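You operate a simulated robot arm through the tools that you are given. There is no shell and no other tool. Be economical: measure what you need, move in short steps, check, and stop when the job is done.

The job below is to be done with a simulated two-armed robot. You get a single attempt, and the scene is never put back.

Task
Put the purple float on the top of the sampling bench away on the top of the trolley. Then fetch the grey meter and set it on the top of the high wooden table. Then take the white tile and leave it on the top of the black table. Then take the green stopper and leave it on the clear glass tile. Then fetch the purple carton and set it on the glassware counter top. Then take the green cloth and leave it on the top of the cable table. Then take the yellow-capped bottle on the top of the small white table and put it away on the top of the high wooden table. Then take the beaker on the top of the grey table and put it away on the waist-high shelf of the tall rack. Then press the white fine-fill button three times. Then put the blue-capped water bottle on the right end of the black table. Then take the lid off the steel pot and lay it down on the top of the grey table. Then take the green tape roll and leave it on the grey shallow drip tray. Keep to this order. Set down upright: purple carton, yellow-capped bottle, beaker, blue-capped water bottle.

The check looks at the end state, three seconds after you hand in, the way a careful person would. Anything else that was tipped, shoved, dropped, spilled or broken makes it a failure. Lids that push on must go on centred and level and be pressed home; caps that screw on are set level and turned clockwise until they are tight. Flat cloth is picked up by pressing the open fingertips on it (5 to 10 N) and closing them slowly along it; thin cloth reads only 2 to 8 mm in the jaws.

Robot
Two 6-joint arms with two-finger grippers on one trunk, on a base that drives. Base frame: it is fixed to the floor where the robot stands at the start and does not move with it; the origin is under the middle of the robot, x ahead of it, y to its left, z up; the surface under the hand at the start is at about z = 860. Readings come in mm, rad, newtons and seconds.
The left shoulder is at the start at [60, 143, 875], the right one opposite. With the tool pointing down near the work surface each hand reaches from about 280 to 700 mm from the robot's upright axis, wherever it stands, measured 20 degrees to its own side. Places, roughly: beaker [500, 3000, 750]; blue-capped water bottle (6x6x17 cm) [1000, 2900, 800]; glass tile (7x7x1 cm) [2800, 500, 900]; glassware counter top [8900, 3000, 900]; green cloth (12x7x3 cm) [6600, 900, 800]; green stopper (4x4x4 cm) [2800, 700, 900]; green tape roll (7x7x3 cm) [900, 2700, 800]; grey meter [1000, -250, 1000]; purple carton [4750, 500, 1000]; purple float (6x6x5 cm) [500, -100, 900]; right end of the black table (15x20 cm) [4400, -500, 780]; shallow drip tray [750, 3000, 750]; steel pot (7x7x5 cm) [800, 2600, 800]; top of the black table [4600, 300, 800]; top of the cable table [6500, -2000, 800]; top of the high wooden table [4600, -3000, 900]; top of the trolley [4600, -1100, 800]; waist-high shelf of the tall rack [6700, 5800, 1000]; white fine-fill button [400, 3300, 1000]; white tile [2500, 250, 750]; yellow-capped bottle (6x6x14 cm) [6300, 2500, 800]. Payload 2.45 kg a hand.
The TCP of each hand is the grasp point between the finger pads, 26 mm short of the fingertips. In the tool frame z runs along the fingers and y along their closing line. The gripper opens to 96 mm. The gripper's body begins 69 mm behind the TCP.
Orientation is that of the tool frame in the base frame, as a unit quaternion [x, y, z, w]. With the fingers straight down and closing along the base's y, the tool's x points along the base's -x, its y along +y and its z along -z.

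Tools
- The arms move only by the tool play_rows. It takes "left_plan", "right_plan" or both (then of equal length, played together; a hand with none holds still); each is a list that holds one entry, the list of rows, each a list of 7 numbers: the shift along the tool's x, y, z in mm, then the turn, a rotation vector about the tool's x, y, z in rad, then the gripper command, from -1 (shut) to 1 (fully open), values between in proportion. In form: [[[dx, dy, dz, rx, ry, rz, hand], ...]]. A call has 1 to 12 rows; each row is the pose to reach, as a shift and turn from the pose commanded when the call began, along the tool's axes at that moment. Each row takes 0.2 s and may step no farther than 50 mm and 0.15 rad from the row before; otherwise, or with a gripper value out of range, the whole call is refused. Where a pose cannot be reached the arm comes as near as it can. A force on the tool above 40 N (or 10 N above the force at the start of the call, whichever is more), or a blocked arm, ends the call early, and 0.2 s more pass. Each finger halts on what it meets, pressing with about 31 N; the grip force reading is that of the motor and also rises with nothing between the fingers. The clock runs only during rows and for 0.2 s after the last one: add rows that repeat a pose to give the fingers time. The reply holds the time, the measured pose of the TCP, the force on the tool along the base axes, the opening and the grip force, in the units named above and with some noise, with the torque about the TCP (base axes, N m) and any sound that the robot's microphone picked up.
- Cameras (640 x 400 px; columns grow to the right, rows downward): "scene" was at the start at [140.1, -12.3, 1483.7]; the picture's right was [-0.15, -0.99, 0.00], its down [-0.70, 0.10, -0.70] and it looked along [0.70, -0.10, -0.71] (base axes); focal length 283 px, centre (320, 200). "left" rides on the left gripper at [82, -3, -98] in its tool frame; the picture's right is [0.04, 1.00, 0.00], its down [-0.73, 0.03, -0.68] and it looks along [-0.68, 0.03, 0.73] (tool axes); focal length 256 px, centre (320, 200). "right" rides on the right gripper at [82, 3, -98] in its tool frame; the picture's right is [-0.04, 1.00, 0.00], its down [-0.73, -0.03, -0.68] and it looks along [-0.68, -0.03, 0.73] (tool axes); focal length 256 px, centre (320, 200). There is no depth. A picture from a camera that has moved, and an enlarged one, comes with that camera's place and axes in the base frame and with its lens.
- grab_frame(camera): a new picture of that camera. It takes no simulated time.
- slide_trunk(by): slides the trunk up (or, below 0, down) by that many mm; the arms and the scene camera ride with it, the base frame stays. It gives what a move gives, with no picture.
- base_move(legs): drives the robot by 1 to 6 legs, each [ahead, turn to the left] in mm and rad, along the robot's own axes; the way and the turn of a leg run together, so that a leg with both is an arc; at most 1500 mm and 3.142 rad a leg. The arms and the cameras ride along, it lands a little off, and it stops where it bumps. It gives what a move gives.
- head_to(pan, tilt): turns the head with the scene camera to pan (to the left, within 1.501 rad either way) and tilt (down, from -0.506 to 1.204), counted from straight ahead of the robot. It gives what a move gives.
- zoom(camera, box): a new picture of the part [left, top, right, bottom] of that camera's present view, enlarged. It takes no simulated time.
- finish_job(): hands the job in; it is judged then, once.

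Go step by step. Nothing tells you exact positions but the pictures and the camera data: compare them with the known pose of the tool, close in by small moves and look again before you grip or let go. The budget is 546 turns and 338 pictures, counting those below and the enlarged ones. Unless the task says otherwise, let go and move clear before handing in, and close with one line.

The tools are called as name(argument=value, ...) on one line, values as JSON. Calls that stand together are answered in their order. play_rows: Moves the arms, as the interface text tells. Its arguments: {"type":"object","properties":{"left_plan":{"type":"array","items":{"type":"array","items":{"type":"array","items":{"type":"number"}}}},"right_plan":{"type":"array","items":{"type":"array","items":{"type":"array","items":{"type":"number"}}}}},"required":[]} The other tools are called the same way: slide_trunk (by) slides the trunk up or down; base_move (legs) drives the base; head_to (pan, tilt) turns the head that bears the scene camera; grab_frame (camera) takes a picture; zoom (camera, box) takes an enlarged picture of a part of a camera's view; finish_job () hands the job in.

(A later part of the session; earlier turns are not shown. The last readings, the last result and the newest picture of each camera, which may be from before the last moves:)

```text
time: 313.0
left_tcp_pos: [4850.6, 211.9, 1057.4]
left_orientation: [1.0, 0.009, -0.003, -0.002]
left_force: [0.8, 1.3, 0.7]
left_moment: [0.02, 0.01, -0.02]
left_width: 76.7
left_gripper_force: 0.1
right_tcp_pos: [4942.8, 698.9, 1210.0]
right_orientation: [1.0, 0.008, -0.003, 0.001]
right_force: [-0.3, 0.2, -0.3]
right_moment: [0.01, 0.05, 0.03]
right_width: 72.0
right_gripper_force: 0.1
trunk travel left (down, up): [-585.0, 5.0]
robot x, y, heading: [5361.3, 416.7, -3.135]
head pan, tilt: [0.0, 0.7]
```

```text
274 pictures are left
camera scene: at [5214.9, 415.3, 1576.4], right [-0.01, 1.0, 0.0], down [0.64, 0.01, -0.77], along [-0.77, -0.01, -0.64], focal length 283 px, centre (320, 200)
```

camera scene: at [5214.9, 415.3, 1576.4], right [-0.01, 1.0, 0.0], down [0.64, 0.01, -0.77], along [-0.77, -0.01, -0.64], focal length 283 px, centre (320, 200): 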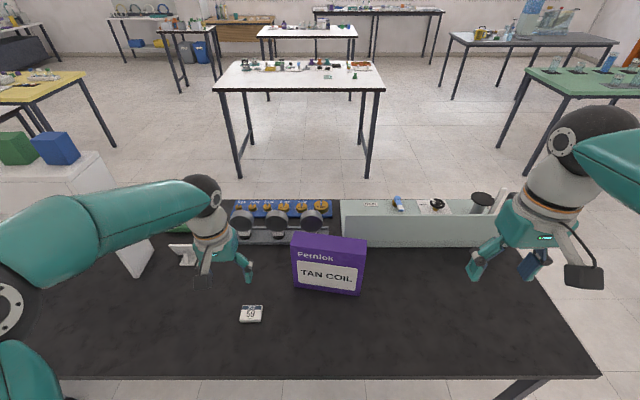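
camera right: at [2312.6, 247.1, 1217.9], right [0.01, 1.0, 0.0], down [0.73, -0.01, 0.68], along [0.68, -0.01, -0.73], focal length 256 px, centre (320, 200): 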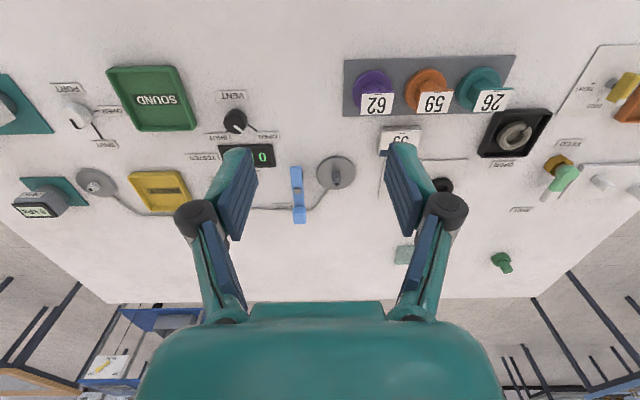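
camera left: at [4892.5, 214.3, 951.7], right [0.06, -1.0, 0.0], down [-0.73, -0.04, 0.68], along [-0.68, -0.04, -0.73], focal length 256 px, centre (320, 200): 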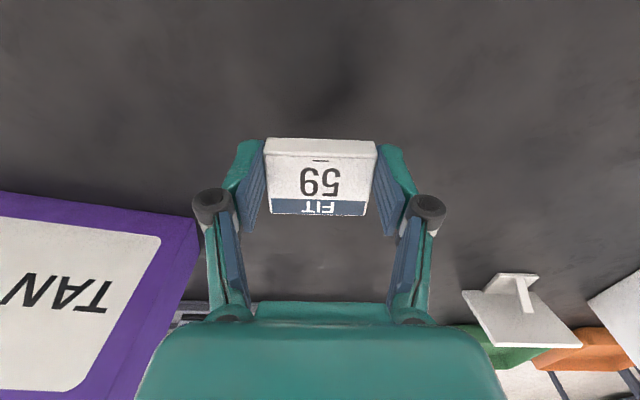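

The tile is set on the black table. Next: the green stopper → glass tile; drive back around the left end to the far side of that white table.

base_move(legs=[[0, -0.8]])

base_move(legs=[[0, -0.77]])

base_move(legs=[[640, 0], [1005, 1.57]])

base_move(legs=[[370, 0], [1005, 1.57]])

```text
time: 315.8
left_tcp_pos: [4858.9, 644.5, 1056.8]
left_orientation: [0.923, -0.386, -0.002, -0.003]
left_force: [0.7, -0.3, -0.7]
left_moment: [0.0, -0.01, 0.01]
left_width: 76.9
left_gripper_force: 0.0
right_tcp_pos: [5276.6, 915.2, 1209.0]
right_orientation: [0.923, -0.385, -0.003, 0.002]
right_force: [0.1, -0.2, -0.5]
right_moment: [0.0, 0.0, -0.02]
right_width: 71.7
right_gripper_force: 0.0
trunk travel left (down, up): [-585.0, 5.0]
robot x, y, heading: [5337.6, 396.2, 2.344]
head pan, tilt: [0.0, 0.7]
```

```text
time: 318.5
left_tcp_pos: [5169.8, 907.6, 1056.4]
left_orientation: [0.709, -0.705, -0.001, -0.003]
left_force: [0.0, -0.5, -0.1]
left_moment: [0.0, -0.02, -0.01]
left_width: 76.7
left_gripper_force: 0.1
right_tcp_pos: [5656.2, 809.6, 1210.4]
right_orientation: [0.709, -0.705, -0.002, 0.0]
right_force: [0.2, 0.6, -0.8]
right_moment: [-0.01, 0.03, 0.0]
right_width: 71.7
right_gripper_force: 0.0
trunk travel left (down, up): [-585.0, 5.0]
robot x, y, heading: [5302.7, 396.1, 1.583]
head pan, tilt: [0.0, 0.7]
```

```text
time: 327.0
left_tcp_pos: [4138.1, 1531.3, 1055.2]
left_orientation: [1.0, 0.008, -0.002, -0.002]
left_force: [-0.4, -1.1, -0.1]
left_moment: [0.09, -0.02, 0.0]
left_width: 76.8
left_gripper_force: 0.2
right_tcp_pos: [4231.7, 2018.2, 1210.2]
right_orientation: [1.0, 0.008, -0.001, 0.001]
right_force: [-1.1, 0.0, -0.2]
right_moment: [0.1, -0.01, 0.03]
right_width: 71.9
right_gripper_force: 0.0
trunk travel left (down, up): [-585.0, 5.0]
robot x, y, heading: [4654.4, 1711.8, -3.138]
head pan, tilt: [0.0, 0.7]
cut short: leg 2
```

```text
time: 334.3
left_tcp_pos: [3855.2, 555.1, 1055.3]
left_orientation: [0.686, 0.728, -0.002, 0.001]
left_force: [2.4, -1.3, -0.6]
left_moment: [0.0, 0.08, 0.0]
left_width: 76.5
left_gripper_force: 0.1
right_tcp_pos: [3365.7, 627.1, 1209.8]
right_orientation: [0.686, 0.728, 0.0, 0.001]
right_force: [0.9, -0.4, 0.0]
right_moment: [0.04, 0.09, -0.01]
right_width: 72.1
right_gripper_force: 0.2
trunk travel left (down, up): [-585.0, 5.0]
robot x, y, heading: [3614.9, 1054.4, -1.538]
head pan, tilt: [0.0, 0.7]
cut short: leg 2
```

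base_move(legs=[[575, 0]])

base_move(legs=[[0, -0.8]])

base_move(legs=[[0, -0.8]])

base_move(legs=[[155, 0]])

head_to(pan=-0.1, tilt=0.8)

grab_frame(camera="scene")

```text
time: 337.6
left_tcp_pos: [3875.6, -20.1, 1058.3]
left_orientation: [0.685, 0.728, -0.002, 0.001]
left_force: [0.4, -0.4, -0.5]
left_moment: [-0.01, 0.01, 0.02]
left_width: 76.7
left_gripper_force: 0.1
right_tcp_pos: [3385.4, 52.6, 1211.3]
right_orientation: [0.685, 0.728, 0.0, 0.003]
right_force: [0.4, 0.3, 0.1]
right_moment: [0.03, 0.0, -0.02]
right_width: 72.4
right_gripper_force: 0.1
trunk travel left (down, up): [-585.0, 5.0]
robot x, y, heading: [3630.9, 481.7, -1.533]
head pan, tilt: [0.0, 0.7]
```

```text
time: 340.4
left_tcp_pos: [3441.2, -40.2, 1058.8]
left_orientation: [0.915, 0.402, -0.003, 0.0]
left_force: [0.1, -1.0, 0.0]
left_moment: [0.03, -0.02, 0.01]
left_width: 76.8
left_gripper_force: 0.1
right_tcp_pos: [3152.4, 362.8, 1212.3]
right_orientation: [0.916, 0.402, 0.0, 0.002]
right_force: [0.1, 0.5, 0.4]
right_moment: [0.01, 0.0, 0.01]
right_width: 71.7
right_gripper_force: 0.1
trunk travel left (down, up): [-585.0, 5.0]
robot x, y, heading: [3662.2, 458.0, -2.331]
head pan, tilt: [0.0, 0.7]
```

```text
time: 343.1
left_tcp_pos: [3149.7, 267.9, 1058.4]
left_orientation: [1.0, 0.014, -0.002, -0.002]
left_force: [-0.6, -0.1, -0.5]
left_moment: [0.03, 0.01, -0.03]
left_width: 76.7
left_gripper_force: 0.1
right_tcp_pos: [3237.2, 755.8, 1212.1]
right_orientation: [1.0, 0.015, -0.002, 0.002]
right_force: [0.6, -0.1, -0.5]
right_moment: [-0.02, -0.04, -0.01]
right_width: 72.3
right_gripper_force: 0.0
trunk travel left (down, up): [-585.0, 5.0]
robot x, y, heading: [3659.5, 425.1, -3.121]
head pan, tilt: [0.0, 0.7]
```

```text
time: 344.6
left_tcp_pos: [2991.3, 266.3, 1058.7]
left_orientation: [1.0, 0.014, -0.001, 0.0]
left_force: [-1.2, 0.2, 0.6]
left_moment: [0.01, -0.03, 0.0]
left_width: 76.7
left_gripper_force: 0.2
right_tcp_pos: [3080.1, 753.5, 1211.2]
right_orientation: [1.0, 0.012, -0.001, 0.002]
right_force: [0.5, 0.5, -0.9]
right_moment: [0.0, -0.06, 0.03]
right_width: 72.0
right_gripper_force: 0.0
trunk travel left (down, up): [-585.0, 5.0]
robot x, y, heading: [3502.6, 421.4, -3.127]
head pan, tilt: [0.0, 0.7]
```

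```text
time: 345.2
left_tcp_pos: [2993.4, 264.7, 1059.1]
left_orientation: [1.0, 0.012, -0.003, 0.0]
left_force: [-0.1, -0.1, -0.2]
left_moment: [0.03, 0.02, 0.03]
left_width: 76.8
left_gripper_force: 0.0
right_tcp_pos: [3081.2, 753.4, 1212.5]
right_orientation: [1.0, 0.013, -0.002, 0.002]
right_force: [-0.1, 0.4, 0.4]
right_moment: [0.03, 0.05, 0.0]
right_width: 72.2
right_gripper_force: 0.1
trunk travel left (down, up): [-585.0, 5.0]
robot x, y, heading: [3499.9, 417.9, -3.127]
head pan, tilt: [-0.099, 0.799]
```

```text
273 pictures are left
camera scene: at [3360.3, 426.9, 1568.1], right [0.08, 1.0, 0.0], down [0.71, -0.06, -0.7], along [-0.69, 0.06, -0.72], focal length 283 px, centre (320, 200)
```

scene: 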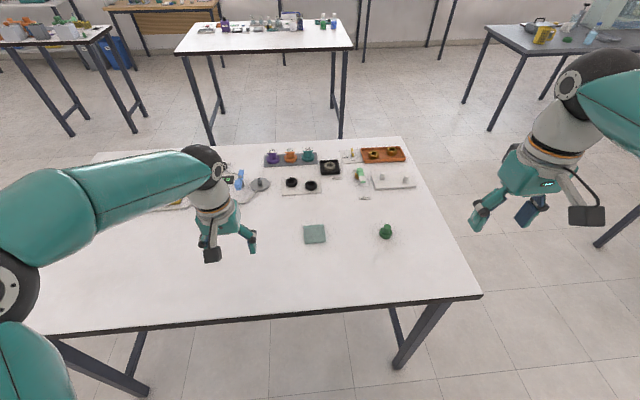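

Stopper at [2847, 675], glass tile at [2830, 455]. Nudging forward 35 mm, then the right hand over the stopper.

base_move(legs=[[35, 0]])

play_rows(right_plan=[[[-25, 10, 25, 0, 0, 0, 0.6], [-50, 20, 50, 0, 0, 0, 0.6], [-80, 30, 80, 0, 0, 0, 0.6], [-110, 40, 110, 0, 0, 0, 0.6], [-140, 50, 140, 0, 0, 0, 0.6], [-170, 60, 170, 0, 0, 0, 0.6], [-200, 71, 200, 0, 0, 0, 0.6], [-201, 72, 220, 0, 0, 0, 0.6]]])

grab_frame(camera="right")

```text
time: 346.1
left_tcp_pos: [2955.6, 266.4, 1057.7]
left_orientation: [1.0, 0.012, -0.001, -0.001]
left_force: [-0.5, -0.3, -1.1]
left_moment: [0.01, -0.07, 0.01]
left_width: 76.7
left_gripper_force: 0.0
right_tcp_pos: [3043.9, 753.2, 1211.7]
right_orientation: [1.0, 0.013, 0.0, 0.002]
right_force: [-0.5, -0.1, 0.0]
right_moment: [0.01, -0.1, -0.03]
right_width: 72.0
right_gripper_force: 0.1
trunk travel left (down, up): [-585.0, 5.0]
robot x, y, heading: [3467.6, 419.7, -3.129]
head pan, tilt: [-0.099, 0.799]
```

```text
time: 347.9
left_tcp_pos: [2957.3, 264.5, 1059.5]
left_orientation: [1.0, 0.012, -0.002, 0.0]
left_force: [0.9, 0.2, -0.5]
left_moment: [0.0, 0.0, -0.02]
left_width: 76.7
left_gripper_force: 0.0
right_tcp_pos: [2847.7, 675.3, 994.3]
right_orientation: [1.0, 0.013, -0.003, 0.001]
right_force: [-0.7, -0.2, 0.3]
right_moment: [0.0, -0.01, 0.02]
right_width: 76.8
right_gripper_force: 0.1
trunk travel left (down, up): [-585.0, 5.0]
robot x, y, heading: [3462.7, 418.1, -3.125]
head pan, tilt: [-0.099, 0.799]
```

```text
272 pictures are left
camera right: at [2928.5, 673.9, 1090.4], right [-0.01, -1.0, 0.0], down [-0.73, 0.01, 0.68], along [-0.68, 0.01, -0.73], focal length 256 px, centre (320, 200)
```

right: 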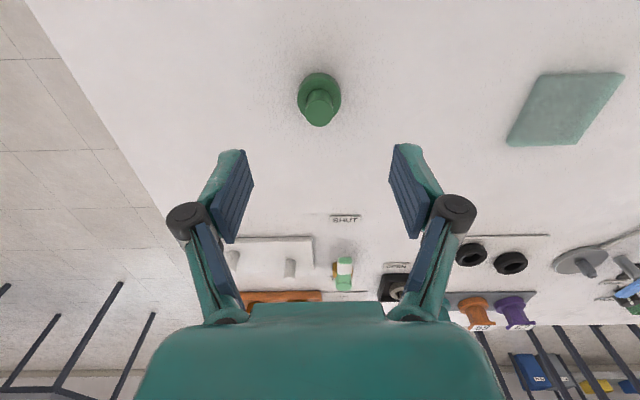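

Directly above. Lowering, gripping and lifting slightly.

play_rows(right_plan=[[[0, 0, 45, 0, 0, 0, 0.6], [1, 0, 85, 0, 0, 0, 0.6], [1, 0, 105, 0, 0, 0, 0.6], [1, 0, 105, 0, 0, 0, 0], [1, 0, 105, 0, 0, 0, -0.6], [1, 0, 105, 0, 0, 0, -1], [1, 0, 105, 0, 0, 0, -1], [1, 0, 75, 0, 0, 0, -1], [1, 0, 35, 0, 0, 0, -1], [1, 0, 20, 0, 0, 0, -1]]])

grab_frame(camera="right")

```text
time: 350.1
left_tcp_pos: [2958.0, 265.4, 1059.0]
left_orientation: [1.0, 0.013, -0.003, -0.001]
left_force: [-0.2, -0.6, 0.2]
left_moment: [0.01, 0.04, 0.01]
left_width: 76.9
left_gripper_force: 0.0
right_tcp_pos: [2847.2, 674.6, 974.4]
right_orientation: [1.0, 0.014, -0.002, 0.001]
right_force: [-1.2, -0.3, -0.2]
right_moment: [0.0, -0.02, -0.02]
right_width: 36.1
right_gripper_force: 31.0
trunk travel left (down, up): [-585.0, 5.0]
robot x, y, heading: [3466.0, 424.4, -3.126]
head pan, tilt: [-0.099, 0.799]
```

```text
271 pictures are left
camera right: at [2928.9, 674.2, 1071.9], right [-0.01, -1.0, 0.0], down [-0.73, 0.01, 0.68], along [-0.68, 0.01, -0.73], focal length 256 px, centre (320, 200)
```

right: 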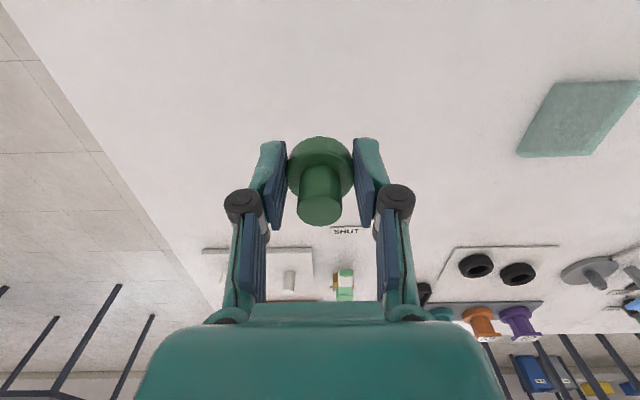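

Moving the stopper over the glass tile.

play_rows(right_plan=[[[-5, 45, 0, 0, 0, 0, -1], [-10, 90, 0, 0, 0, 0, -1], [-15, 135, 0, 0, 0, 0, -1], [-20, 180, 0, 0, 0, 0, -1], [-23, 217, 0, 0, 0, 0, -1], [-23, 217, 30, 0, 0, 0, -1], [-23, 217, 40, 0, 0, 0, -1], [-23, 217, 40, 0, 0, 0, -1]]], left_plan=[[[0, 40, 0, 0, 0, 0, 0.6], [0, 80, 0, 0, 0, 0, 0.6], [0, 110, 0, 0, 0, 0, 0.6], [0, 110, 0, 0, 0, 0, 0.6], [0, 110, 0, 0, 0, 0, 0.6], [0, 110, 0, 0, 0, 0, 0.6], [0, 110, 0, 0, 0, 0, 0.6], [0, 110, 0, 0, 0, 0, 0.6]]])

grab_frame(camera="right")

zoom(camera="scene", box=[260, 180, 380, 270])

```text
time: 351.9
left_tcp_pos: [2959.2, 154.3, 1059.9]
left_orientation: [1.0, 0.012, -0.003, -0.001]
left_force: [1.2, -0.7, -0.3]
left_moment: [0.0, 0.0, -0.04]
left_width: 76.8
left_gripper_force: 0.2
right_tcp_pos: [2830.5, 457.5, 934.7]
right_orientation: [1.0, 0.013, -0.001, 0.001]
right_force: [0.2, 0.7, -0.1]
right_moment: [-0.01, -0.01, 0.05]
right_width: 36.3
right_gripper_force: 31.4
trunk travel left (down, up): [-585.0, 5.0]
robot x, y, heading: [3464.7, 422.7, -3.124]
head pan, tilt: [-0.099, 0.799]
```

```text
270 pictures are left
camera right: at [2911.6, 456.6, 1031.6], right [-0.01, -1.0, 0.0], down [-0.73, 0.01, 0.68], along [-0.68, 0.01, -0.73], focal length 256 px, centre (320, 200)
```

right: 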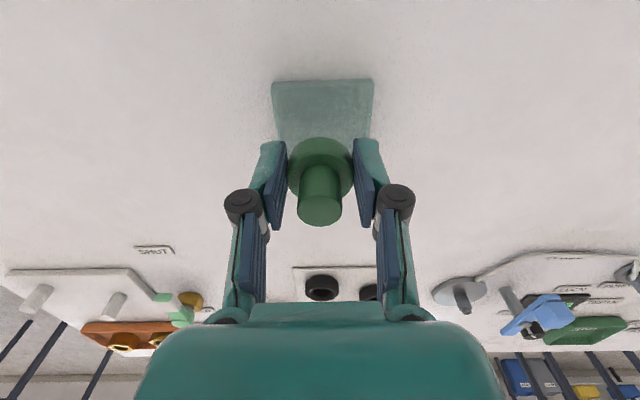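

```text
4.44 times, centred on (320, 225) of scene
camera zoom: at [3324.1, 426.9, 1568.0], right [0.08, 1.0, 0.0], down [0.71, -0.06, -0.7], along [-0.69, 0.06, -0.72], focal length 1257 px, centre (320, 89)
```

zoom: 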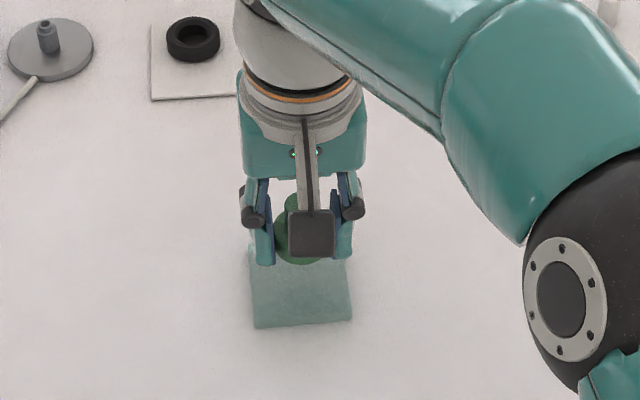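

Aligned over the tile. Lowering to contact.

play_rows(right_plan=[[[-1, 1, 15, 0, 0, 0, -1], [-1, 1, 27, 0, 0, 0, -1], [-1, 1, 32, 0, 0, 0, -1], [-1, 1, 36, 0, 0, 0, -1], [-1, 1, 36, 0, 0, 0, -1]]])

grab_frame(camera="right")

```text
time: 353.1
left_tcp_pos: [2960.0, 155.4, 1059.9]
left_orientation: [1.0, 0.011, -0.003, -0.002]
left_force: [0.0, 1.0, -0.3]
left_moment: [0.0, 0.02, -0.01]
left_width: 76.8
left_gripper_force: 0.1
right_tcp_pos: [2830.0, 456.6, 896.8]
right_orientation: [1.0, 0.013, -0.001, 0.003]
right_force: [-0.1, 0.8, 0.0]
right_moment: [0.02, 0.02, -0.02]
right_width: 36.2
right_gripper_force: 31.3
trunk travel left (down, up): [-585.0, 5.0]
robot x, y, heading: [3468.8, 419.5, -3.13]
head pan, tilt: [-0.099, 0.799]
```

```text
268 pictures are left
camera right: at [2910.5, 454.9, 995.3], right [-0.01, -1.0, 0.0], down [-0.73, 0.01, 0.68], along [-0.68, 0.01, -0.73], focal length 256 px, centre (320, 200)
```

right: 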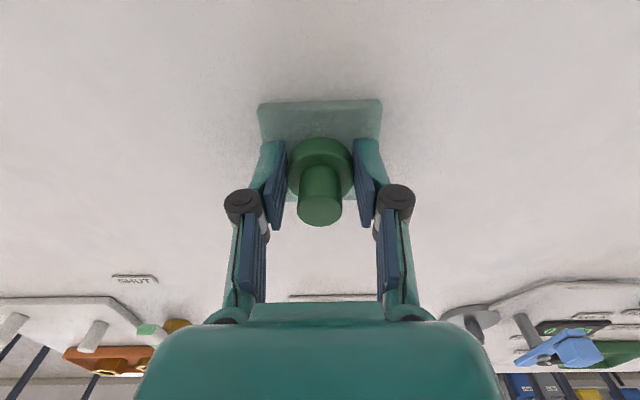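

play_rows(right_plan=[[[0, 0, 2, 0, 0, 0, -1], [0, 0, 4, 0, 0, 0, -1], [0, 0, 6, 0, 0, 0, -1], [0, 0, 6, 0, 0, 0, -1]]])

```text
time: 354.1
left_tcp_pos: [2963.0, 155.3, 1062.4]
left_orientation: [1.0, 0.012, -0.004, -0.001]
left_force: [-0.2, 0.7, 0.0]
left_moment: [0.01, -0.03, 0.02]
left_width: 77.0
left_gripper_force: 0.0
right_tcp_pos: [2829.5, 456.1, 897.0]
right_orientation: [1.0, 0.013, -0.006, 0.003]
right_force: [-1.2, -0.4, 27.6]
right_moment: [0.01, 0.11, -0.02]
right_width: 36.2
right_gripper_force: 30.9
trunk travel left (down, up): [-585.0, 5.0]
robot x, y, heading: [3468.7, 417.1, -3.124]
head pan, tilt: [-0.099, 0.799]
```

Contact. Releasing and rising.

play_rows(right_plan=[[[0, 0, -4, 0, 0, 0, -1], [0, 0, -5, 0, 0, 0, -0.2], [0, 0, -5, 0, 0, 0, 0.2], [0, 0, -5, 0, 0, 0, 0.3], [0, 0, -40, 0, 0, 0, 0.3], [0, 0, -85, 0, 0, 0, 0.3], [0, 0, -120, 0, 0, 0, 0.3], [20, 0, -155, 0, 0, 0, 0.3], [40, 0, -190, 0, 0, 0, 0.3]]])

grab_frame(camera="right")

```text
time: 356.1
left_tcp_pos: [2960.1, 156.0, 1061.2]
left_orientation: [1.0, 0.011, -0.002, 0.0]
left_force: [0.4, -0.3, -0.4]
left_moment: [0.0, 0.01, -0.02]
left_width: 77.0
left_gripper_force: 0.0
right_tcp_pos: [2870.0, 456.6, 1083.2]
right_orientation: [1.0, 0.013, 0.001, 0.001]
right_force: [-0.4, 0.2, 0.4]
right_moment: [-0.01, 0.01, 0.01]
right_width: 62.5
right_gripper_force: 0.0
trunk travel left (down, up): [-585.0, 5.0]
robot x, y, heading: [3467.6, 419.3, -3.127]
head pan, tilt: [-0.099, 0.799]
```

```text
267 pictures are left
camera right: at [2951.8, 456.1, 1180.3], right [-0.01, -1.0, 0.0], down [-0.73, 0.01, 0.68], along [-0.68, 0.01, -0.73], focal length 256 px, centre (320, 200)
```

right: 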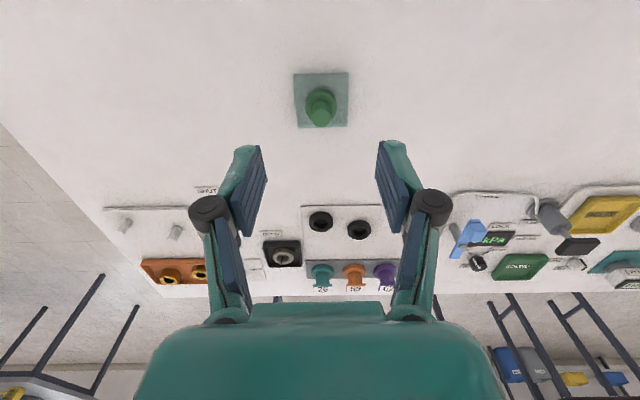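

The stopper stands on the glass tile. Next, the purple carton: back around to the rear side of the black table.

base_move(legs=[[-210, 0]])

base_move(legs=[[0, -0.8]])

base_move(legs=[[0, -0.77]])

base_move(legs=[[600, 0], [1068, -1.57]])

base_move(legs=[[330, 0], [1005, -1.57]])

```text
time: 357.7
left_tcp_pos: [3173.7, 158.1, 1061.1]
left_orientation: [1.0, 0.012, -0.001, -0.001]
left_force: [0.1, -0.1, -0.1]
left_moment: [0.01, 0.04, -0.03]
left_width: 76.7
left_gripper_force: 0.0
right_tcp_pos: [3083.6, 460.0, 1083.2]
right_orientation: [1.0, 0.013, -0.003, 0.001]
right_force: [1.3, 0.1, -0.4]
right_moment: [0.0, 0.0, -0.05]
right_width: 62.1
right_gripper_force: 0.1
trunk travel left (down, up): [-585.0, 5.0]
robot x, y, heading: [3679.9, 425.9, -3.126]
head pan, tilt: [-0.099, 0.799]
```

```text
time: 360.5
left_tcp_pos: [3134.6, 602.2, 1060.4]
left_orientation: [0.926, -0.377, -0.001, -0.002]
left_force: [0.5, -0.8, 0.3]
left_moment: [0.01, -0.03, 0.01]
left_width: 76.8
left_gripper_force: 0.0
right_tcp_pos: [3287.4, 876.7, 1082.9]
right_orientation: [0.927, -0.376, -0.002, 0.001]
right_force: [-0.2, 0.4, 0.3]
right_moment: [-0.03, -0.04, 0.0]
right_width: 62.5
right_gripper_force: 0.0
trunk travel left (down, up): [-585.0, 5.0]
robot x, y, heading: [3652.9, 395.7, 2.359]
head pan, tilt: [-0.099, 0.799]
```

```text
time: 363.2
left_tcp_pos: [3425.5, 906.0, 1060.6]
left_orientation: [0.716, -0.699, -0.001, -0.002]
left_force: [-0.6, -0.5, -0.9]
left_moment: [0.0, -0.01, -0.03]
left_width: 76.8
left_gripper_force: 0.0
right_tcp_pos: [3727.5, 995.9, 1082.9]
right_orientation: [0.716, -0.698, -0.002, 0.001]
right_force: [0.0, -0.2, 0.2]
right_moment: [-0.04, -0.03, 0.01]
right_width: 62.6
right_gripper_force: 0.1
trunk travel left (down, up): [-585.0, 5.0]
robot x, y, heading: [3613.1, 394.8, 1.602]
head pan, tilt: [-0.099, 0.799]
```

```text
time: 371.8
left_tcp_pos: [4767.2, 1873.9, 1061.6]
left_orientation: [-0.003, 1.0, 0.0, 0.002]
left_force: [0.0, -0.5, 0.3]
left_moment: [0.11, 0.01, 0.0]
left_width: 76.9
left_gripper_force: 0.1
right_tcp_pos: [4853.2, 1569.2, 1084.1]
right_orientation: [-0.003, 1.0, 0.003, 0.002]
right_force: [0.0, -2.5, 0.4]
right_moment: [0.15, 0.01, 0.0]
right_width: 62.4
right_gripper_force: 0.1
trunk travel left (down, up): [-585.0, 5.0]
robot x, y, heading: [4252.7, 1741.4, 0.02]
head pan, tilt: [-0.099, 0.799]
cut short: leg 2
```

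```text
time: 378.9
left_tcp_pos: [5360.6, 616.2, 1061.2]
left_orientation: [0.711, 0.704, 0.0, 0.003]
left_force: [-0.5, 0.6, -0.2]
left_moment: [-0.02, -0.14, 0.02]
left_width: 76.8
left_gripper_force: 0.1
right_tcp_pos: [5054.8, 535.5, 1084.8]
right_orientation: [0.711, 0.703, 0.0, 0.005]
right_force: [-2.6, 1.0, 0.1]
right_moment: [-0.04, -0.19, 0.0]
right_width: 62.6
right_gripper_force: 0.0
trunk travel left (down, up): [-585.0, 5.0]
robot x, y, heading: [5287.5, 1125.6, -1.548]
head pan, tilt: [-0.099, 0.799]
cut short: leg 2
```

Checking how far my own base extends before getting closer to the table.

head_to(pan=0.0, tilt=1.2)

grab_frame(camera="scene")

```text
time: 379.7
left_tcp_pos: [5366.7, 617.5, 1062.5]
left_orientation: [0.71, 0.704, -0.002, 0.001]
left_force: [-0.4, 0.2, 0.0]
left_moment: [-0.02, 0.04, -0.02]
left_width: 76.6
left_gripper_force: 0.1
right_tcp_pos: [5060.2, 534.9, 1087.1]
right_orientation: [0.711, 0.703, 0.0, 0.003]
right_force: [0.5, -0.4, -0.1]
right_moment: [0.0, 0.03, 0.0]
right_width: 62.4
right_gripper_force: 0.0
trunk travel left (down, up): [-585.0, 5.0]
robot x, y, heading: [5288.8, 1132.2, -1.547]
head pan, tilt: [0.0, 1.201]
```

```text
266 pictures are left
camera scene: at [5288.6, 1013.0, 1540.4], right [-1.0, -0.02, 0.0], down [-0.02, 0.93, -0.36], along [0.01, -0.36, -0.93], focal length 283 px, centre (320, 200)
```

scene: 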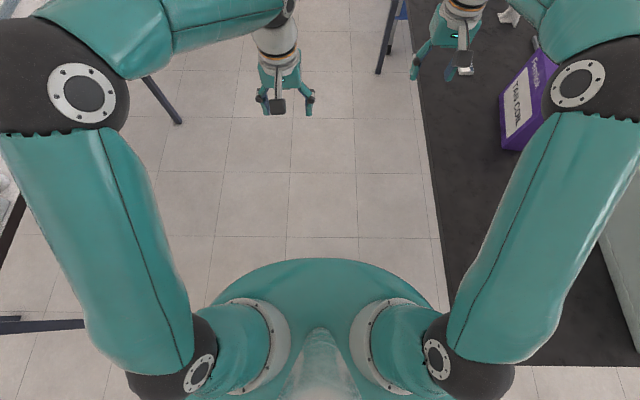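

The body is slim (≈250–300 mm); a 330 mm gap is safe. Driving to the carton.

base_move(legs=[[830, 0]])

base_move(legs=[[0, -0.8]])

base_move(legs=[[0, -0.79]])

head_to(pan=-0.2, tilt=0.7)

grab_frame(camera="scene")

grab_frame(camera="right")

```text
time: 384.2
left_tcp_pos: [5379.9, -216.1, 1059.9]
left_orientation: [0.711, 0.703, -0.002, 0.0]
left_force: [0.3, 0.0, -0.7]
left_moment: [0.04, 0.01, 0.0]
left_width: 76.7
left_gripper_force: 0.1
right_tcp_pos: [5075.2, -298.1, 1085.5]
right_orientation: [0.712, 0.702, 0.0, 0.003]
right_force: [-0.3, 0.1, -0.4]
right_moment: [0.01, -0.01, -0.01]
right_width: 62.5
right_gripper_force: 0.0
trunk travel left (down, up): [-585.0, 5.0]
robot x, y, heading: [5303.5, 299.6, -1.549]
head pan, tilt: [0.0, 1.201]
```

```text
time: 387.0
left_tcp_pos: [4990.8, -118.5, 1061.8]
left_orientation: [0.928, 0.372, -0.002, -0.001]
left_force: [-1.0, -0.3, 0.4]
left_moment: [0.06, -0.01, 0.01]
left_width: 76.9
left_gripper_force: 0.0
right_tcp_pos: [4719.2, 43.3, 1085.7]
right_orientation: [0.928, 0.373, -0.001, 0.001]
right_force: [1.1, 0.3, -0.1]
right_moment: [0.0, -0.03, 0.0]
right_width: 62.5
right_gripper_force: 0.1
trunk travel left (down, up): [-585.0, 5.0]
robot x, y, heading: [5330.9, 271.2, -2.345]
head pan, tilt: [0.0, 1.201]
```

```text
time: 389.7
left_tcp_pos: [4815.0, 242.1, 1061.6]
left_orientation: [1.0, -0.017, -0.002, -0.001]
left_force: [-0.3, -0.7, -1.1]
left_moment: [-0.06, 0.01, -0.01]
left_width: 76.9
left_gripper_force: 0.2
right_tcp_pos: [4739.0, 549.6, 1087.1]
right_orientation: [1.0, -0.018, -0.002, 0.001]
right_force: [1.3, 0.1, 0.8]
right_moment: [0.02, 0.01, 0.02]
right_width: 62.4
right_gripper_force: 0.0
trunk travel left (down, up): [-585.0, 5.0]
robot x, y, heading: [5331.4, 230.6, -3.134]
head pan, tilt: [0.0, 1.201]
```

```text
time: 390.6
left_tcp_pos: [4816.4, 242.3, 1063.6]
left_orientation: [1.0, -0.017, -0.001, -0.001]
left_force: [-0.9, -0.5, 0.0]
left_moment: [-0.07, -0.01, 0.0]
left_width: 76.9
left_gripper_force: 0.0
right_tcp_pos: [4741.3, 549.2, 1087.7]
right_orientation: [1.0, -0.017, -0.002, 0.0]
right_force: [-0.1, -0.4, 0.3]
right_moment: [-0.04, -0.01, -0.03]
right_width: 62.6
right_gripper_force: 0.1
trunk travel left (down, up): [-585.0, 5.0]
robot x, y, heading: [5329.6, 228.7, -3.132]
head pan, tilt: [-0.201, 0.7]
```

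```text
265 pictures are left
camera scene: at [5184.8, 244.8, 1576.2], right [0.19, 0.98, 0.0], down [0.63, -0.12, -0.76], along [-0.75, 0.15, -0.65], focal length 283 px, centre (320, 200)
```

scene: 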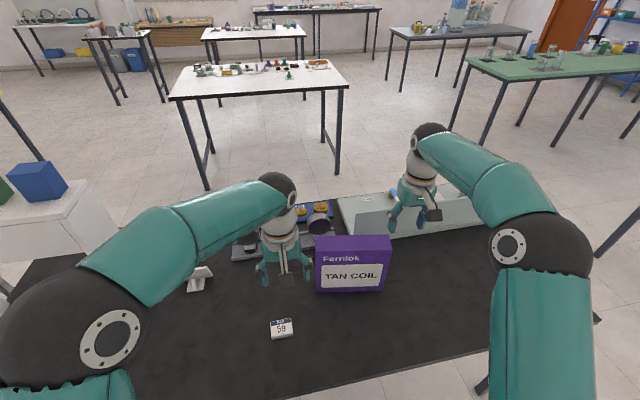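

```text
264 pictures are left
camera right: at [4822.8, 542.7, 1184.5], right [-0.07, -1.0, 0.0], down [-0.73, 0.06, 0.68], along [-0.68, 0.05, -0.73], focal length 256 px, centre (320, 200)
```

right: 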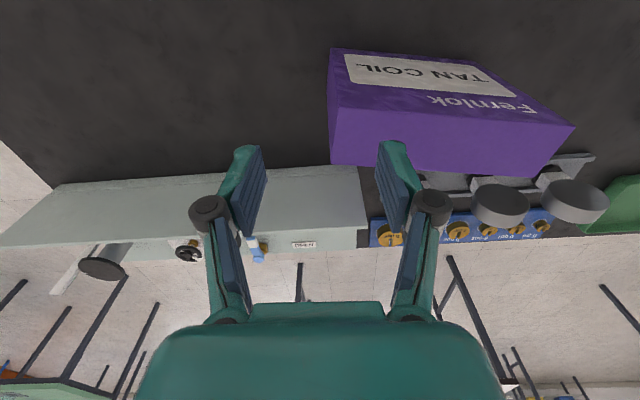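

The carton is about 220×60 mm in plan, top near z=967, centre [4685, 430], turned ~10°. Moving 40 mm closer and turning the right hand to grip across its thickness.

base_move(legs=[[40, 0]])

play_rows(right_plan=[[[-1, 12, 0, 0, 0, -0.143, 1], [-2, 24, 0, 0, 0, -0.286, 1], [-3, 36, 0, 0, 0, -0.429, 1], [-5, 48, 0, 0, 0, -0.572, 1], [-6, 60, 0, 0, 0, -0.715, 1], [-7, 72, 0, 0, 0, -0.858, 1], [-8, 84, 0, 0, 0, -1.0, 1], [-10, 96, 0, 0, 0, -1.144, 1], [-11, 108, 0, 0, 0, -1.287, 1], [-12, 119, 20, 0, 0, -1.43, 1], [-12, 119, 40, 0, 0, -1.43, 1], [-12, 119, 40, 0, 0, -1.43, 1]]])

grab_frame(camera="right")

```text
time: 391.5
left_tcp_pos: [4774.4, 240.6, 1062.5]
left_orientation: [1.0, -0.018, 0.0, 0.0]
left_force: [-1.2, 0.5, -0.7]
left_moment: [0.02, -0.07, -0.01]
left_width: 76.8
left_gripper_force: 0.0
right_tcp_pos: [4698.9, 549.9, 1086.0]
right_orientation: [1.0, -0.018, -0.001, 0.0]
right_force: [-0.5, 0.2, -0.7]
right_moment: [0.03, -0.06, 0.05]
right_width: 62.2
right_gripper_force: 0.1
trunk travel left (down, up): [-585.0, 5.0]
robot x, y, heading: [5292.8, 227.4, -3.136]
head pan, tilt: [-0.201, 0.7]
```

```text
time: 394.1
left_tcp_pos: [4777.3, 241.5, 1063.0]
left_orientation: [1.0, -0.018, -0.001, -0.001]
left_force: [-0.1, 0.3, 0.1]
left_moment: [0.0, -0.02, 0.0]
left_width: 76.5
left_gripper_force: 0.0
right_tcp_pos: [4684.8, 429.8, 1048.2]
right_orientation: [0.767, 0.642, -0.003, 0.0]
right_force: [0.7, -0.8, -0.7]
right_moment: [0.01, -0.02, 0.0]
right_width: 95.8
right_gripper_force: 0.1
trunk travel left (down, up): [-585.0, 5.0]
robot x, y, heading: [5289.9, 229.7, -3.131]
head pan, tilt: [-0.201, 0.7]
```

```text
263 pictures are left
camera right: at [4702.6, 510.3, 1145.0], right [0.98, -0.21, 0.0], down [-0.15, -0.72, 0.68], along [-0.15, -0.66, -0.73], focal length 256 px, centre (320, 200)
```

right: 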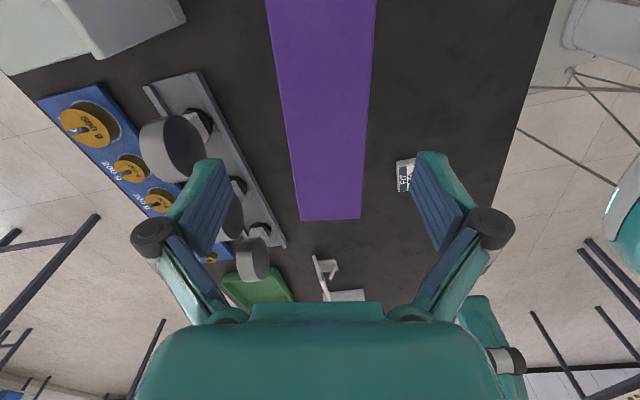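

Aligned. Lowering around the carton's top and gripping.

play_rows(right_plan=[[[0, 3, 40, 0, 0, 0, 1], [0, 4, 80, 0, 0, 0, 1], [0, 4, 110, 0, 0, 0, 1], [0, 4, 110, 0, 0, 0, 0.5], [0, 4, 110, 0, 0, 0, 0], [0, 4, 110, 0, 0, 0, -1], [0, 4, 110, 0, 0, 0, -1], [0, 4, 110, 0, 0, 0, -1]]])

grab_frame(camera="scene")

```text
time: 395.9
left_tcp_pos: [4776.0, 242.5, 1063.6]
left_orientation: [1.0, -0.017, -0.002, -0.001]
left_force: [-0.3, -0.8, -0.1]
left_moment: [-0.02, 0.0, 0.01]
left_width: 76.8
left_gripper_force: 0.1
right_tcp_pos: [4689.0, 428.9, 935.9]
right_orientation: [0.766, 0.642, -0.003, -0.001]
right_force: [3.2, 0.6, 2.1]
right_moment: [-0.15, -0.43, 0.13]
right_width: 58.0
right_gripper_force: 30.6
trunk travel left (down, up): [-585.0, 5.0]
robot x, y, heading: [5292.8, 227.4, -3.132]
head pan, tilt: [-0.201, 0.7]
```

```text
262 pictures are left
camera scene: at [5145.2, 244.2, 1576.3], right [0.19, 0.98, 0.0], down [0.63, -0.12, -0.76], along [-0.75, 0.15, -0.64], focal length 283 px, centre (320, 200)
```

scene: 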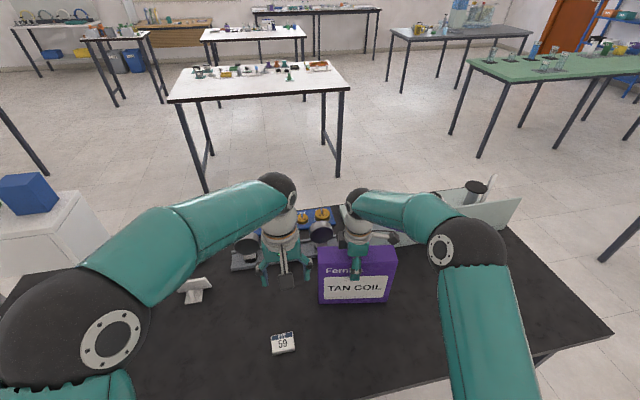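

Gripped (58 mm). Lifting and drawing back.

play_rows(right_plan=[[[0, 0, -25, 0, 0, 0, -1], [0, 0, -60, 0, 0, 0, -1], [4, 20, -95, 0, 0, 0, -1], [8, 40, -130, 0, 0, 0, -1], [11, 60, -160, 0, 0, 0, -1], [15, 80, -190, 0, 0, 0, -1], [18, 100, -210, 0, 0, 0, -1], [18, 100, -210, 0, 0, 0, -1]]])

grab_frame(camera="scene")

```text
time: 397.7
left_tcp_pos: [4777.0, 242.6, 1062.5]
left_orientation: [1.0, -0.018, -0.001, -0.002]
left_force: [0.2, -1.0, -0.6]
left_moment: [-0.01, 0.0, 0.04]
left_width: 76.6
left_gripper_force: 0.0
right_tcp_pos: [4789.9, 430.5, 1146.4]
right_orientation: [0.767, 0.641, -0.002, 0.0]
right_force: [0.5, -0.1, -3.9]
right_moment: [-0.02, -0.03, 0.0]
right_width: 57.8
right_gripper_force: 31.1
trunk travel left (down, up): [-585.0, 5.0]
robot x, y, heading: [5293.8, 229.9, -3.134]
head pan, tilt: [-0.201, 0.7]
```

```text
261 pictures are left
camera scene: at [5143.6, 244.4, 1576.1], right [0.19, 0.98, 0.0], down [0.63, -0.12, -0.76], along [-0.75, 0.15, -0.65], focal length 283 px, centre (320, 200)
```

scene: 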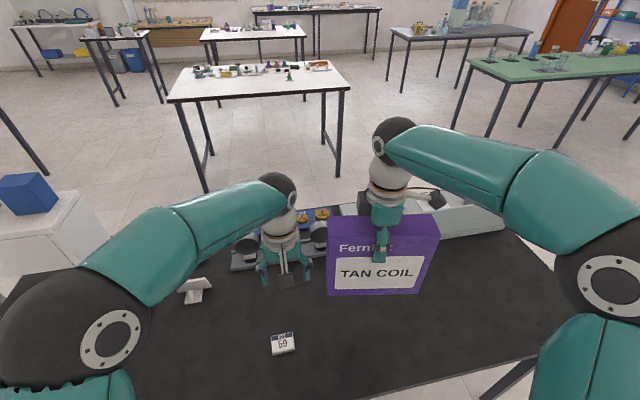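

Carton secured upright. Now driving to the glassware counter: out past the table's left end and along y≈1750 toward +x.

base_move(legs=[[-150, 0]])

base_move(legs=[[0, -0.8]])

base_move(legs=[[0, -0.77]])

base_move(legs=[[800, 0], [1100, -1.57]])

head_to(pan=0.15, tilt=0.3)

grab_frame(camera="scene")

```text
time: 399.1
left_tcp_pos: [4927.8, 242.2, 1064.3]
left_orientation: [1.0, -0.018, -0.002, -0.001]
left_force: [0.6, -0.5, 0.1]
left_moment: [0.02, 0.07, 0.0]
left_width: 77.0
left_gripper_force: 0.0
right_tcp_pos: [4943.2, 432.0, 1148.5]
right_orientation: [0.767, 0.642, -0.002, -0.001]
right_force: [0.8, 0.0, -3.2]
right_moment: [-0.04, 0.03, 0.03]
right_width: 58.0
right_gripper_force: 31.3
trunk travel left (down, up): [-585.0, 5.0]
robot x, y, heading: [5439.1, 227.0, -3.133]
head pan, tilt: [-0.201, 0.7]
```

```text
time: 401.9
left_tcp_pos: [5091.7, 610.1, 1064.1]
left_orientation: [0.914, -0.406, -0.001, -0.001]
left_force: [-0.3, -0.1, 0.2]
left_moment: [0.04, -0.03, 0.01]
left_width: 76.7
left_gripper_force: 0.1
right_tcp_pos: [5238.3, 729.2, 1147.2]
right_orientation: [0.956, 0.292, -0.002, -0.001]
right_force: [0.1, 0.5, -3.7]
right_moment: [-0.07, 0.04, 0.02]
right_width: 57.9
right_gripper_force: 31.5
trunk travel left (down, up): [-585.0, 5.0]
robot x, y, heading: [5413.4, 199.6, 2.347]
head pan, tilt: [-0.201, 0.7]
```

```text
time: 404.6
left_tcp_pos: [5464.2, 721.9, 1065.6]
left_orientation: [-0.696, 0.718, 0.001, 0.001]
left_force: [1.2, -0.6, -0.1]
left_moment: [0.02, 0.05, 0.01]
left_width: 76.8
left_gripper_force: 0.0
right_tcp_pos: [5652.7, 709.3, 1148.2]
right_orientation: [0.997, -0.083, -0.003, 0.0]
right_force: [0.5, 0.1, -3.8]
right_moment: [0.0, 0.08, 0.0]
right_width: 57.9
right_gripper_force: 31.2
trunk travel left (down, up): [-585.0, 5.0]
robot x, y, heading: [5376.5, 203.0, 1.588]
head pan, tilt: [-0.201, 0.7]
stopped in leg 1: the robot was blocked; the commanded pose is now the measured one
```

```text
time: 413.6
left_tcp_pos: [6504.3, 1692.4, 1065.3]
left_orientation: [-0.045, 0.999, -0.003, 0.002]
left_force: [0.4, -0.1, -0.9]
left_moment: [0.04, 0.09, -0.02]
left_width: 76.8
left_gripper_force: 0.1
right_tcp_pos: [6506.8, 1499.1, 1146.9]
right_orientation: [-0.685, 0.729, 0.002, 0.002]
right_force: [1.1, -0.2, -4.8]
right_moment: [0.01, 0.1, -0.01]
right_width: 57.6
right_gripper_force: 31.0
trunk travel left (down, up): [-585.0, 5.0]
robot x, y, heading: [5969.0, 1759.4, 0.091]
head pan, tilt: [-0.201, 0.7]
stopped in leg 2: the robot was blocked; the commanded pose is now the measured one
```

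```text
time: 414.5
left_tcp_pos: [6500.4, 1693.7, 1070.7]
left_orientation: [-0.046, 0.999, -0.004, 0.004]
left_force: [0.1, -0.9, -0.5]
left_moment: [0.03, 0.01, -0.01]
left_width: 77.0
left_gripper_force: 0.0
right_tcp_pos: [6502.5, 1498.7, 1151.3]
right_orientation: [-0.685, 0.729, 0.0, 0.002]
right_force: [0.5, 0.2, -3.7]
right_moment: [-0.01, -0.01, -0.04]
right_width: 57.9
right_gripper_force: 31.2
trunk travel left (down, up): [-585.0, 5.0]
robot x, y, heading: [5973.1, 1760.0, 0.097]
head pan, tilt: [0.15, 0.3]
```

```text
260 pictures are left
camera scene: at [6120.5, 1787.0, 1612.3], right [0.24, -0.97, 0.0], down [-0.29, -0.07, -0.95], along [0.93, 0.23, -0.3], focal length 283 px, centre (320, 200)
```

scene: 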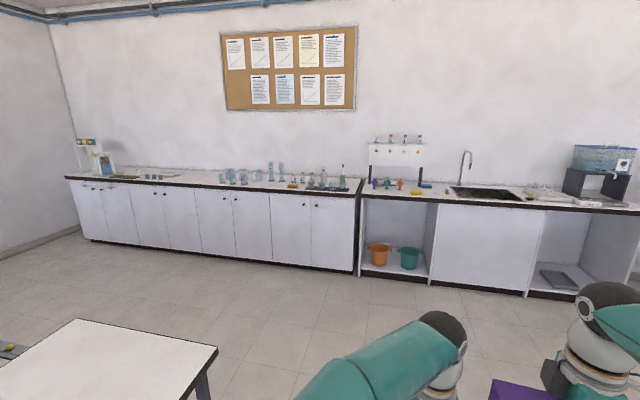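

zoom(camera="scene", box=[60, 120, 380, 220])

```text
2.00 times, centred on (220, 170) of scene
camera zoom: at [6120.5, 1787.0, 1612.3], right [0.24, -0.97, 0.0], down [-0.29, -0.07, -0.95], along [0.93, 0.23, -0.3], focal length 566 px, centre (520, 260)
```

zoom: 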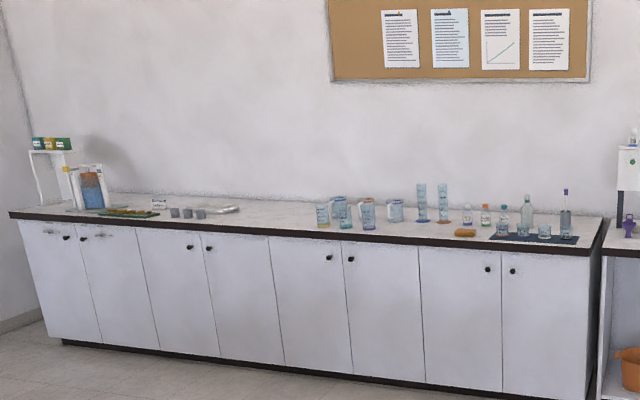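

Free gap on the counter around y≈3800. Driving there.

base_move(legs=[[1150, 0], [840, 1.4]])

base_move(legs=[[900, 0], [600, -1.3]])

head_to(pan=0.0, tilt=0.5)

grab_frame(camera="scene")

```text
time: 424.9
left_tcp_pos: [7820.7, 2930.3, 1071.2]
left_orientation: [-0.665, 0.747, -0.001, 0.008]
left_force: [-0.6, 0.2, 0.7]
left_moment: [-0.01, -0.1, 0.0]
left_width: 76.8
left_gripper_force: 0.0
right_tcp_pos: [8009.7, 2894.2, 1153.9]
right_orientation: [0.991, -0.134, 0.002, -0.001]
right_force: [-1.1, -0.6, -3.0]
right_moment: [0.06, -0.1, -0.04]
right_width: 57.8
right_gripper_force: 30.9
trunk travel left (down, up): [-585.0, 5.0]
robot x, y, heading: [7691.1, 2419.7, 1.466]
head pan, tilt: [0.15, 0.3]
stopped in leg 2: the robot was blocked; the commanded pose is now the measured one
```

```text
time: 433.1
left_tcp_pos: [8670.7, 3762.0, 1069.8]
left_orientation: [-0.102, 0.995, -0.004, 0.004]
left_force: [0.5, -0.3, -0.8]
left_moment: [0.02, 0.07, -0.01]
left_width: 77.0
left_gripper_force: 0.1
right_tcp_pos: [8697.4, 3572.1, 1149.6]
right_orientation: [0.727, -0.687, -0.003, 0.0]
right_force: [1.6, -0.6, -4.0]
right_moment: [0.02, 0.08, 0.01]
right_width: 57.7
right_gripper_force: 30.8
trunk travel left (down, up): [-585.0, 5.0]
robot x, y, heading: [8132.3, 3768.0, 0.186]
head pan, tilt: [0.15, 0.3]
stopped in leg 2: the robot was blocked; the commanded pose is now the measured one
```

```text
time: 433.8
left_tcp_pos: [8666.2, 3763.3, 1071.7]
left_orientation: [-0.102, 0.995, -0.004, 0.006]
left_force: [1.5, 0.1, 1.8]
left_moment: [-0.02, -0.04, 0.02]
left_width: 76.7
left_gripper_force: 0.0
right_tcp_pos: [8692.0, 3573.1, 1154.2]
right_orientation: [0.727, -0.687, 0.001, -0.002]
right_force: [-0.4, -0.1, -3.4]
right_moment: [0.06, 0.02, 0.02]
right_width: 57.6
right_gripper_force: 31.8
trunk travel left (down, up): [-585.0, 5.0]
robot x, y, heading: [8132.4, 3766.6, 0.185]
head pan, tilt: [0.0, 0.499]
```

```text
258 pictures are left
camera scene: at [8278.4, 3797.4, 1594.1], right [0.19, -0.98, 0.0], down [-0.47, -0.09, -0.88], along [0.86, 0.16, -0.48], focal length 283 px, centre (320, 200)
```

scene: 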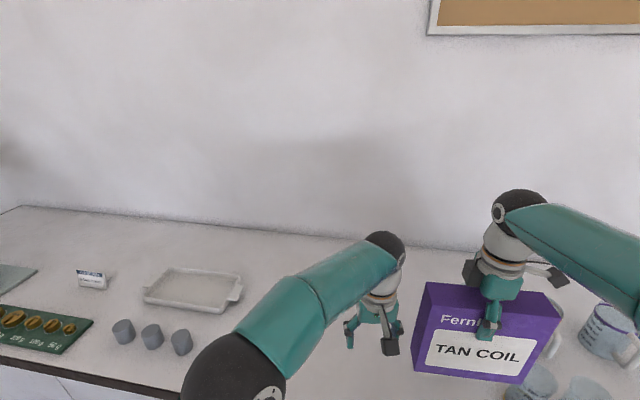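

The carton is over the counter; free room lies just left of it where my left hand is. Moving the left hand aside and the carton to y≈3780.

play_rows(left_plan=[[[0, 40, -10, 0, 0, 0, 0.6], [0, 80, -20, 0, 0, 0, 0.6], [1, 120, -30, 0, 0, 0, 0.6], [1, 160, -30, 0, 0, 0, 0.6], [1, 200, -30, 0, 0, 0, 0.6], [2, 240, -30, 0, 0, 0, 0.6], [2, 280, -30, 0, 0, 0, 0.6], [2, 317, -30, 0, 0, 0, 0.6], [2, 317, -30, 0, 0, 0, 0.6], [2, 317, -30, 0, 0, 0, 0.6]]], right_plan=[[[0, 0, 0, 0, 0, 0, -1], [0, 0, 0, 0, 0, 0, -1], [0, 0, 0, 0, 0, 0, -1], [-30, -5, 0, 0, 0, 0, -1], [-65, -10, 0, 0, 0, 0, -1], [-100, -15, 0, 0, 0, 0, -1], [-135, -20, 0, 0, 0, 0, -1], [-170, -28, 0, 0, 0, 0, -1], [-205, -34, 0, 0, 0, 0, -1], [-205, -34, 0, 0, 0, 0, -1]]])

grab_frame(camera="scene")

```text
time: 436.0
left_tcp_pos: [8599.8, 4072.9, 1099.5]
left_orientation: [-0.102, 0.995, -0.004, 0.006]
left_force: [0.3, 0.2, -0.4]
left_moment: [-0.02, 0.0, -0.01]
left_width: 76.8
left_gripper_force: 0.0
right_tcp_pos: [8713.6, 3779.6, 1153.9]
right_orientation: [0.727, -0.687, 0.0, -0.002]
right_force: [0.1, -0.1, -4.6]
right_moment: [0.04, -0.01, 0.0]
right_width: 57.7
right_gripper_force: 30.7
trunk travel left (down, up): [-585.0, 5.0]
robot x, y, heading: [8126.6, 3768.2, 0.189]
head pan, tilt: [0.0, 0.499]
```

```text
257 pictures are left
camera scene: at [8279.1, 3797.1, 1594.0], right [0.19, -0.98, 0.0], down [-0.47, -0.09, -0.88], along [0.86, 0.16, -0.48], focal length 283 px, centre (320, 200)
```

scene: 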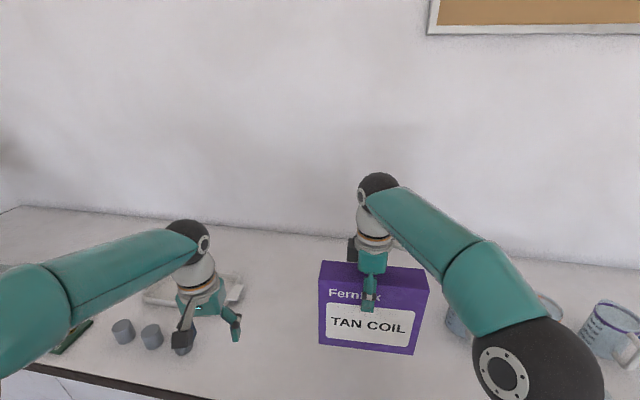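

Clear. Lowering the carton to the counter.

play_rows(right_plan=[[[0, 0, 30, 0, 0, 0, -1], [0, 0, 60, 0, 0, 0, -1], [0, 0, 75, 0, 0, 0, -1], [0, 0, 80, 0, 0, 0, -1], [0, 0, 80, 0, 0, 0, -1]]])

grab_frame(camera="scene")

```text
time: 437.2
left_tcp_pos: [8599.9, 4073.3, 1098.1]
left_orientation: [-0.102, 0.995, -0.004, 0.006]
left_force: [0.2, -0.9, -0.3]
left_moment: [-0.02, -0.02, 0.02]
left_width: 76.9
left_gripper_force: 0.0
right_tcp_pos: [8714.2, 3780.2, 1073.8]
right_orientation: [0.727, -0.687, 0.0, -0.002]
right_force: [-1.1, -0.4, -4.5]
right_moment: [0.0, 0.03, -0.01]
right_width: 57.7
right_gripper_force: 30.7
trunk travel left (down, up): [-585.0, 5.0]
robot x, y, heading: [8128.4, 3768.0, 0.18]
head pan, tilt: [0.0, 0.499]
```

```text
256 pictures are left
camera scene: at [8279.7, 3797.6, 1593.9], right [0.19, -0.98, 0.0], down [-0.47, -0.09, -0.88], along [0.86, 0.16, -0.48], focal length 283 px, centre (320, 200)
```

scene: 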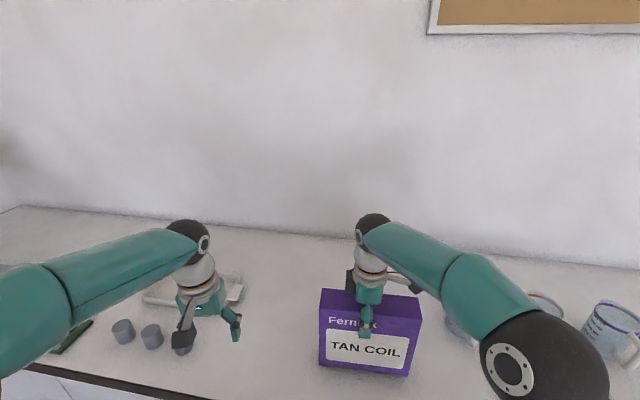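

play_rows(right_plan=[[[0, 0, 4, 0, 0, 0, -1], [0, 0, 8, 0, 0, 0, -1], [0, 0, 12, 0, 0, 0, -1], [0, 0, 14, 0, 0, 0, -1], [0, 0, 14, 0, 0, 0, -1]]])

```text
time: 438.4
left_tcp_pos: [8599.7, 4073.2, 1099.1]
left_orientation: [-0.102, 0.995, -0.004, 0.006]
left_force: [-1.4, -1.0, -0.7]
left_moment: [0.01, 0.0, 0.0]
left_width: 76.8
left_gripper_force: 0.0
right_tcp_pos: [8714.4, 3781.5, 1060.5]
right_orientation: [0.726, -0.687, 0.001, -0.002]
right_force: [0.4, -0.9, -3.9]
right_moment: [-0.01, -0.02, 0.02]
right_width: 57.8
right_gripper_force: 31.3
trunk travel left (down, up): [-585.0, 5.0]
robot x, y, heading: [8131.2, 3770.0, 0.182]
head pan, tilt: [0.0, 0.499]
```

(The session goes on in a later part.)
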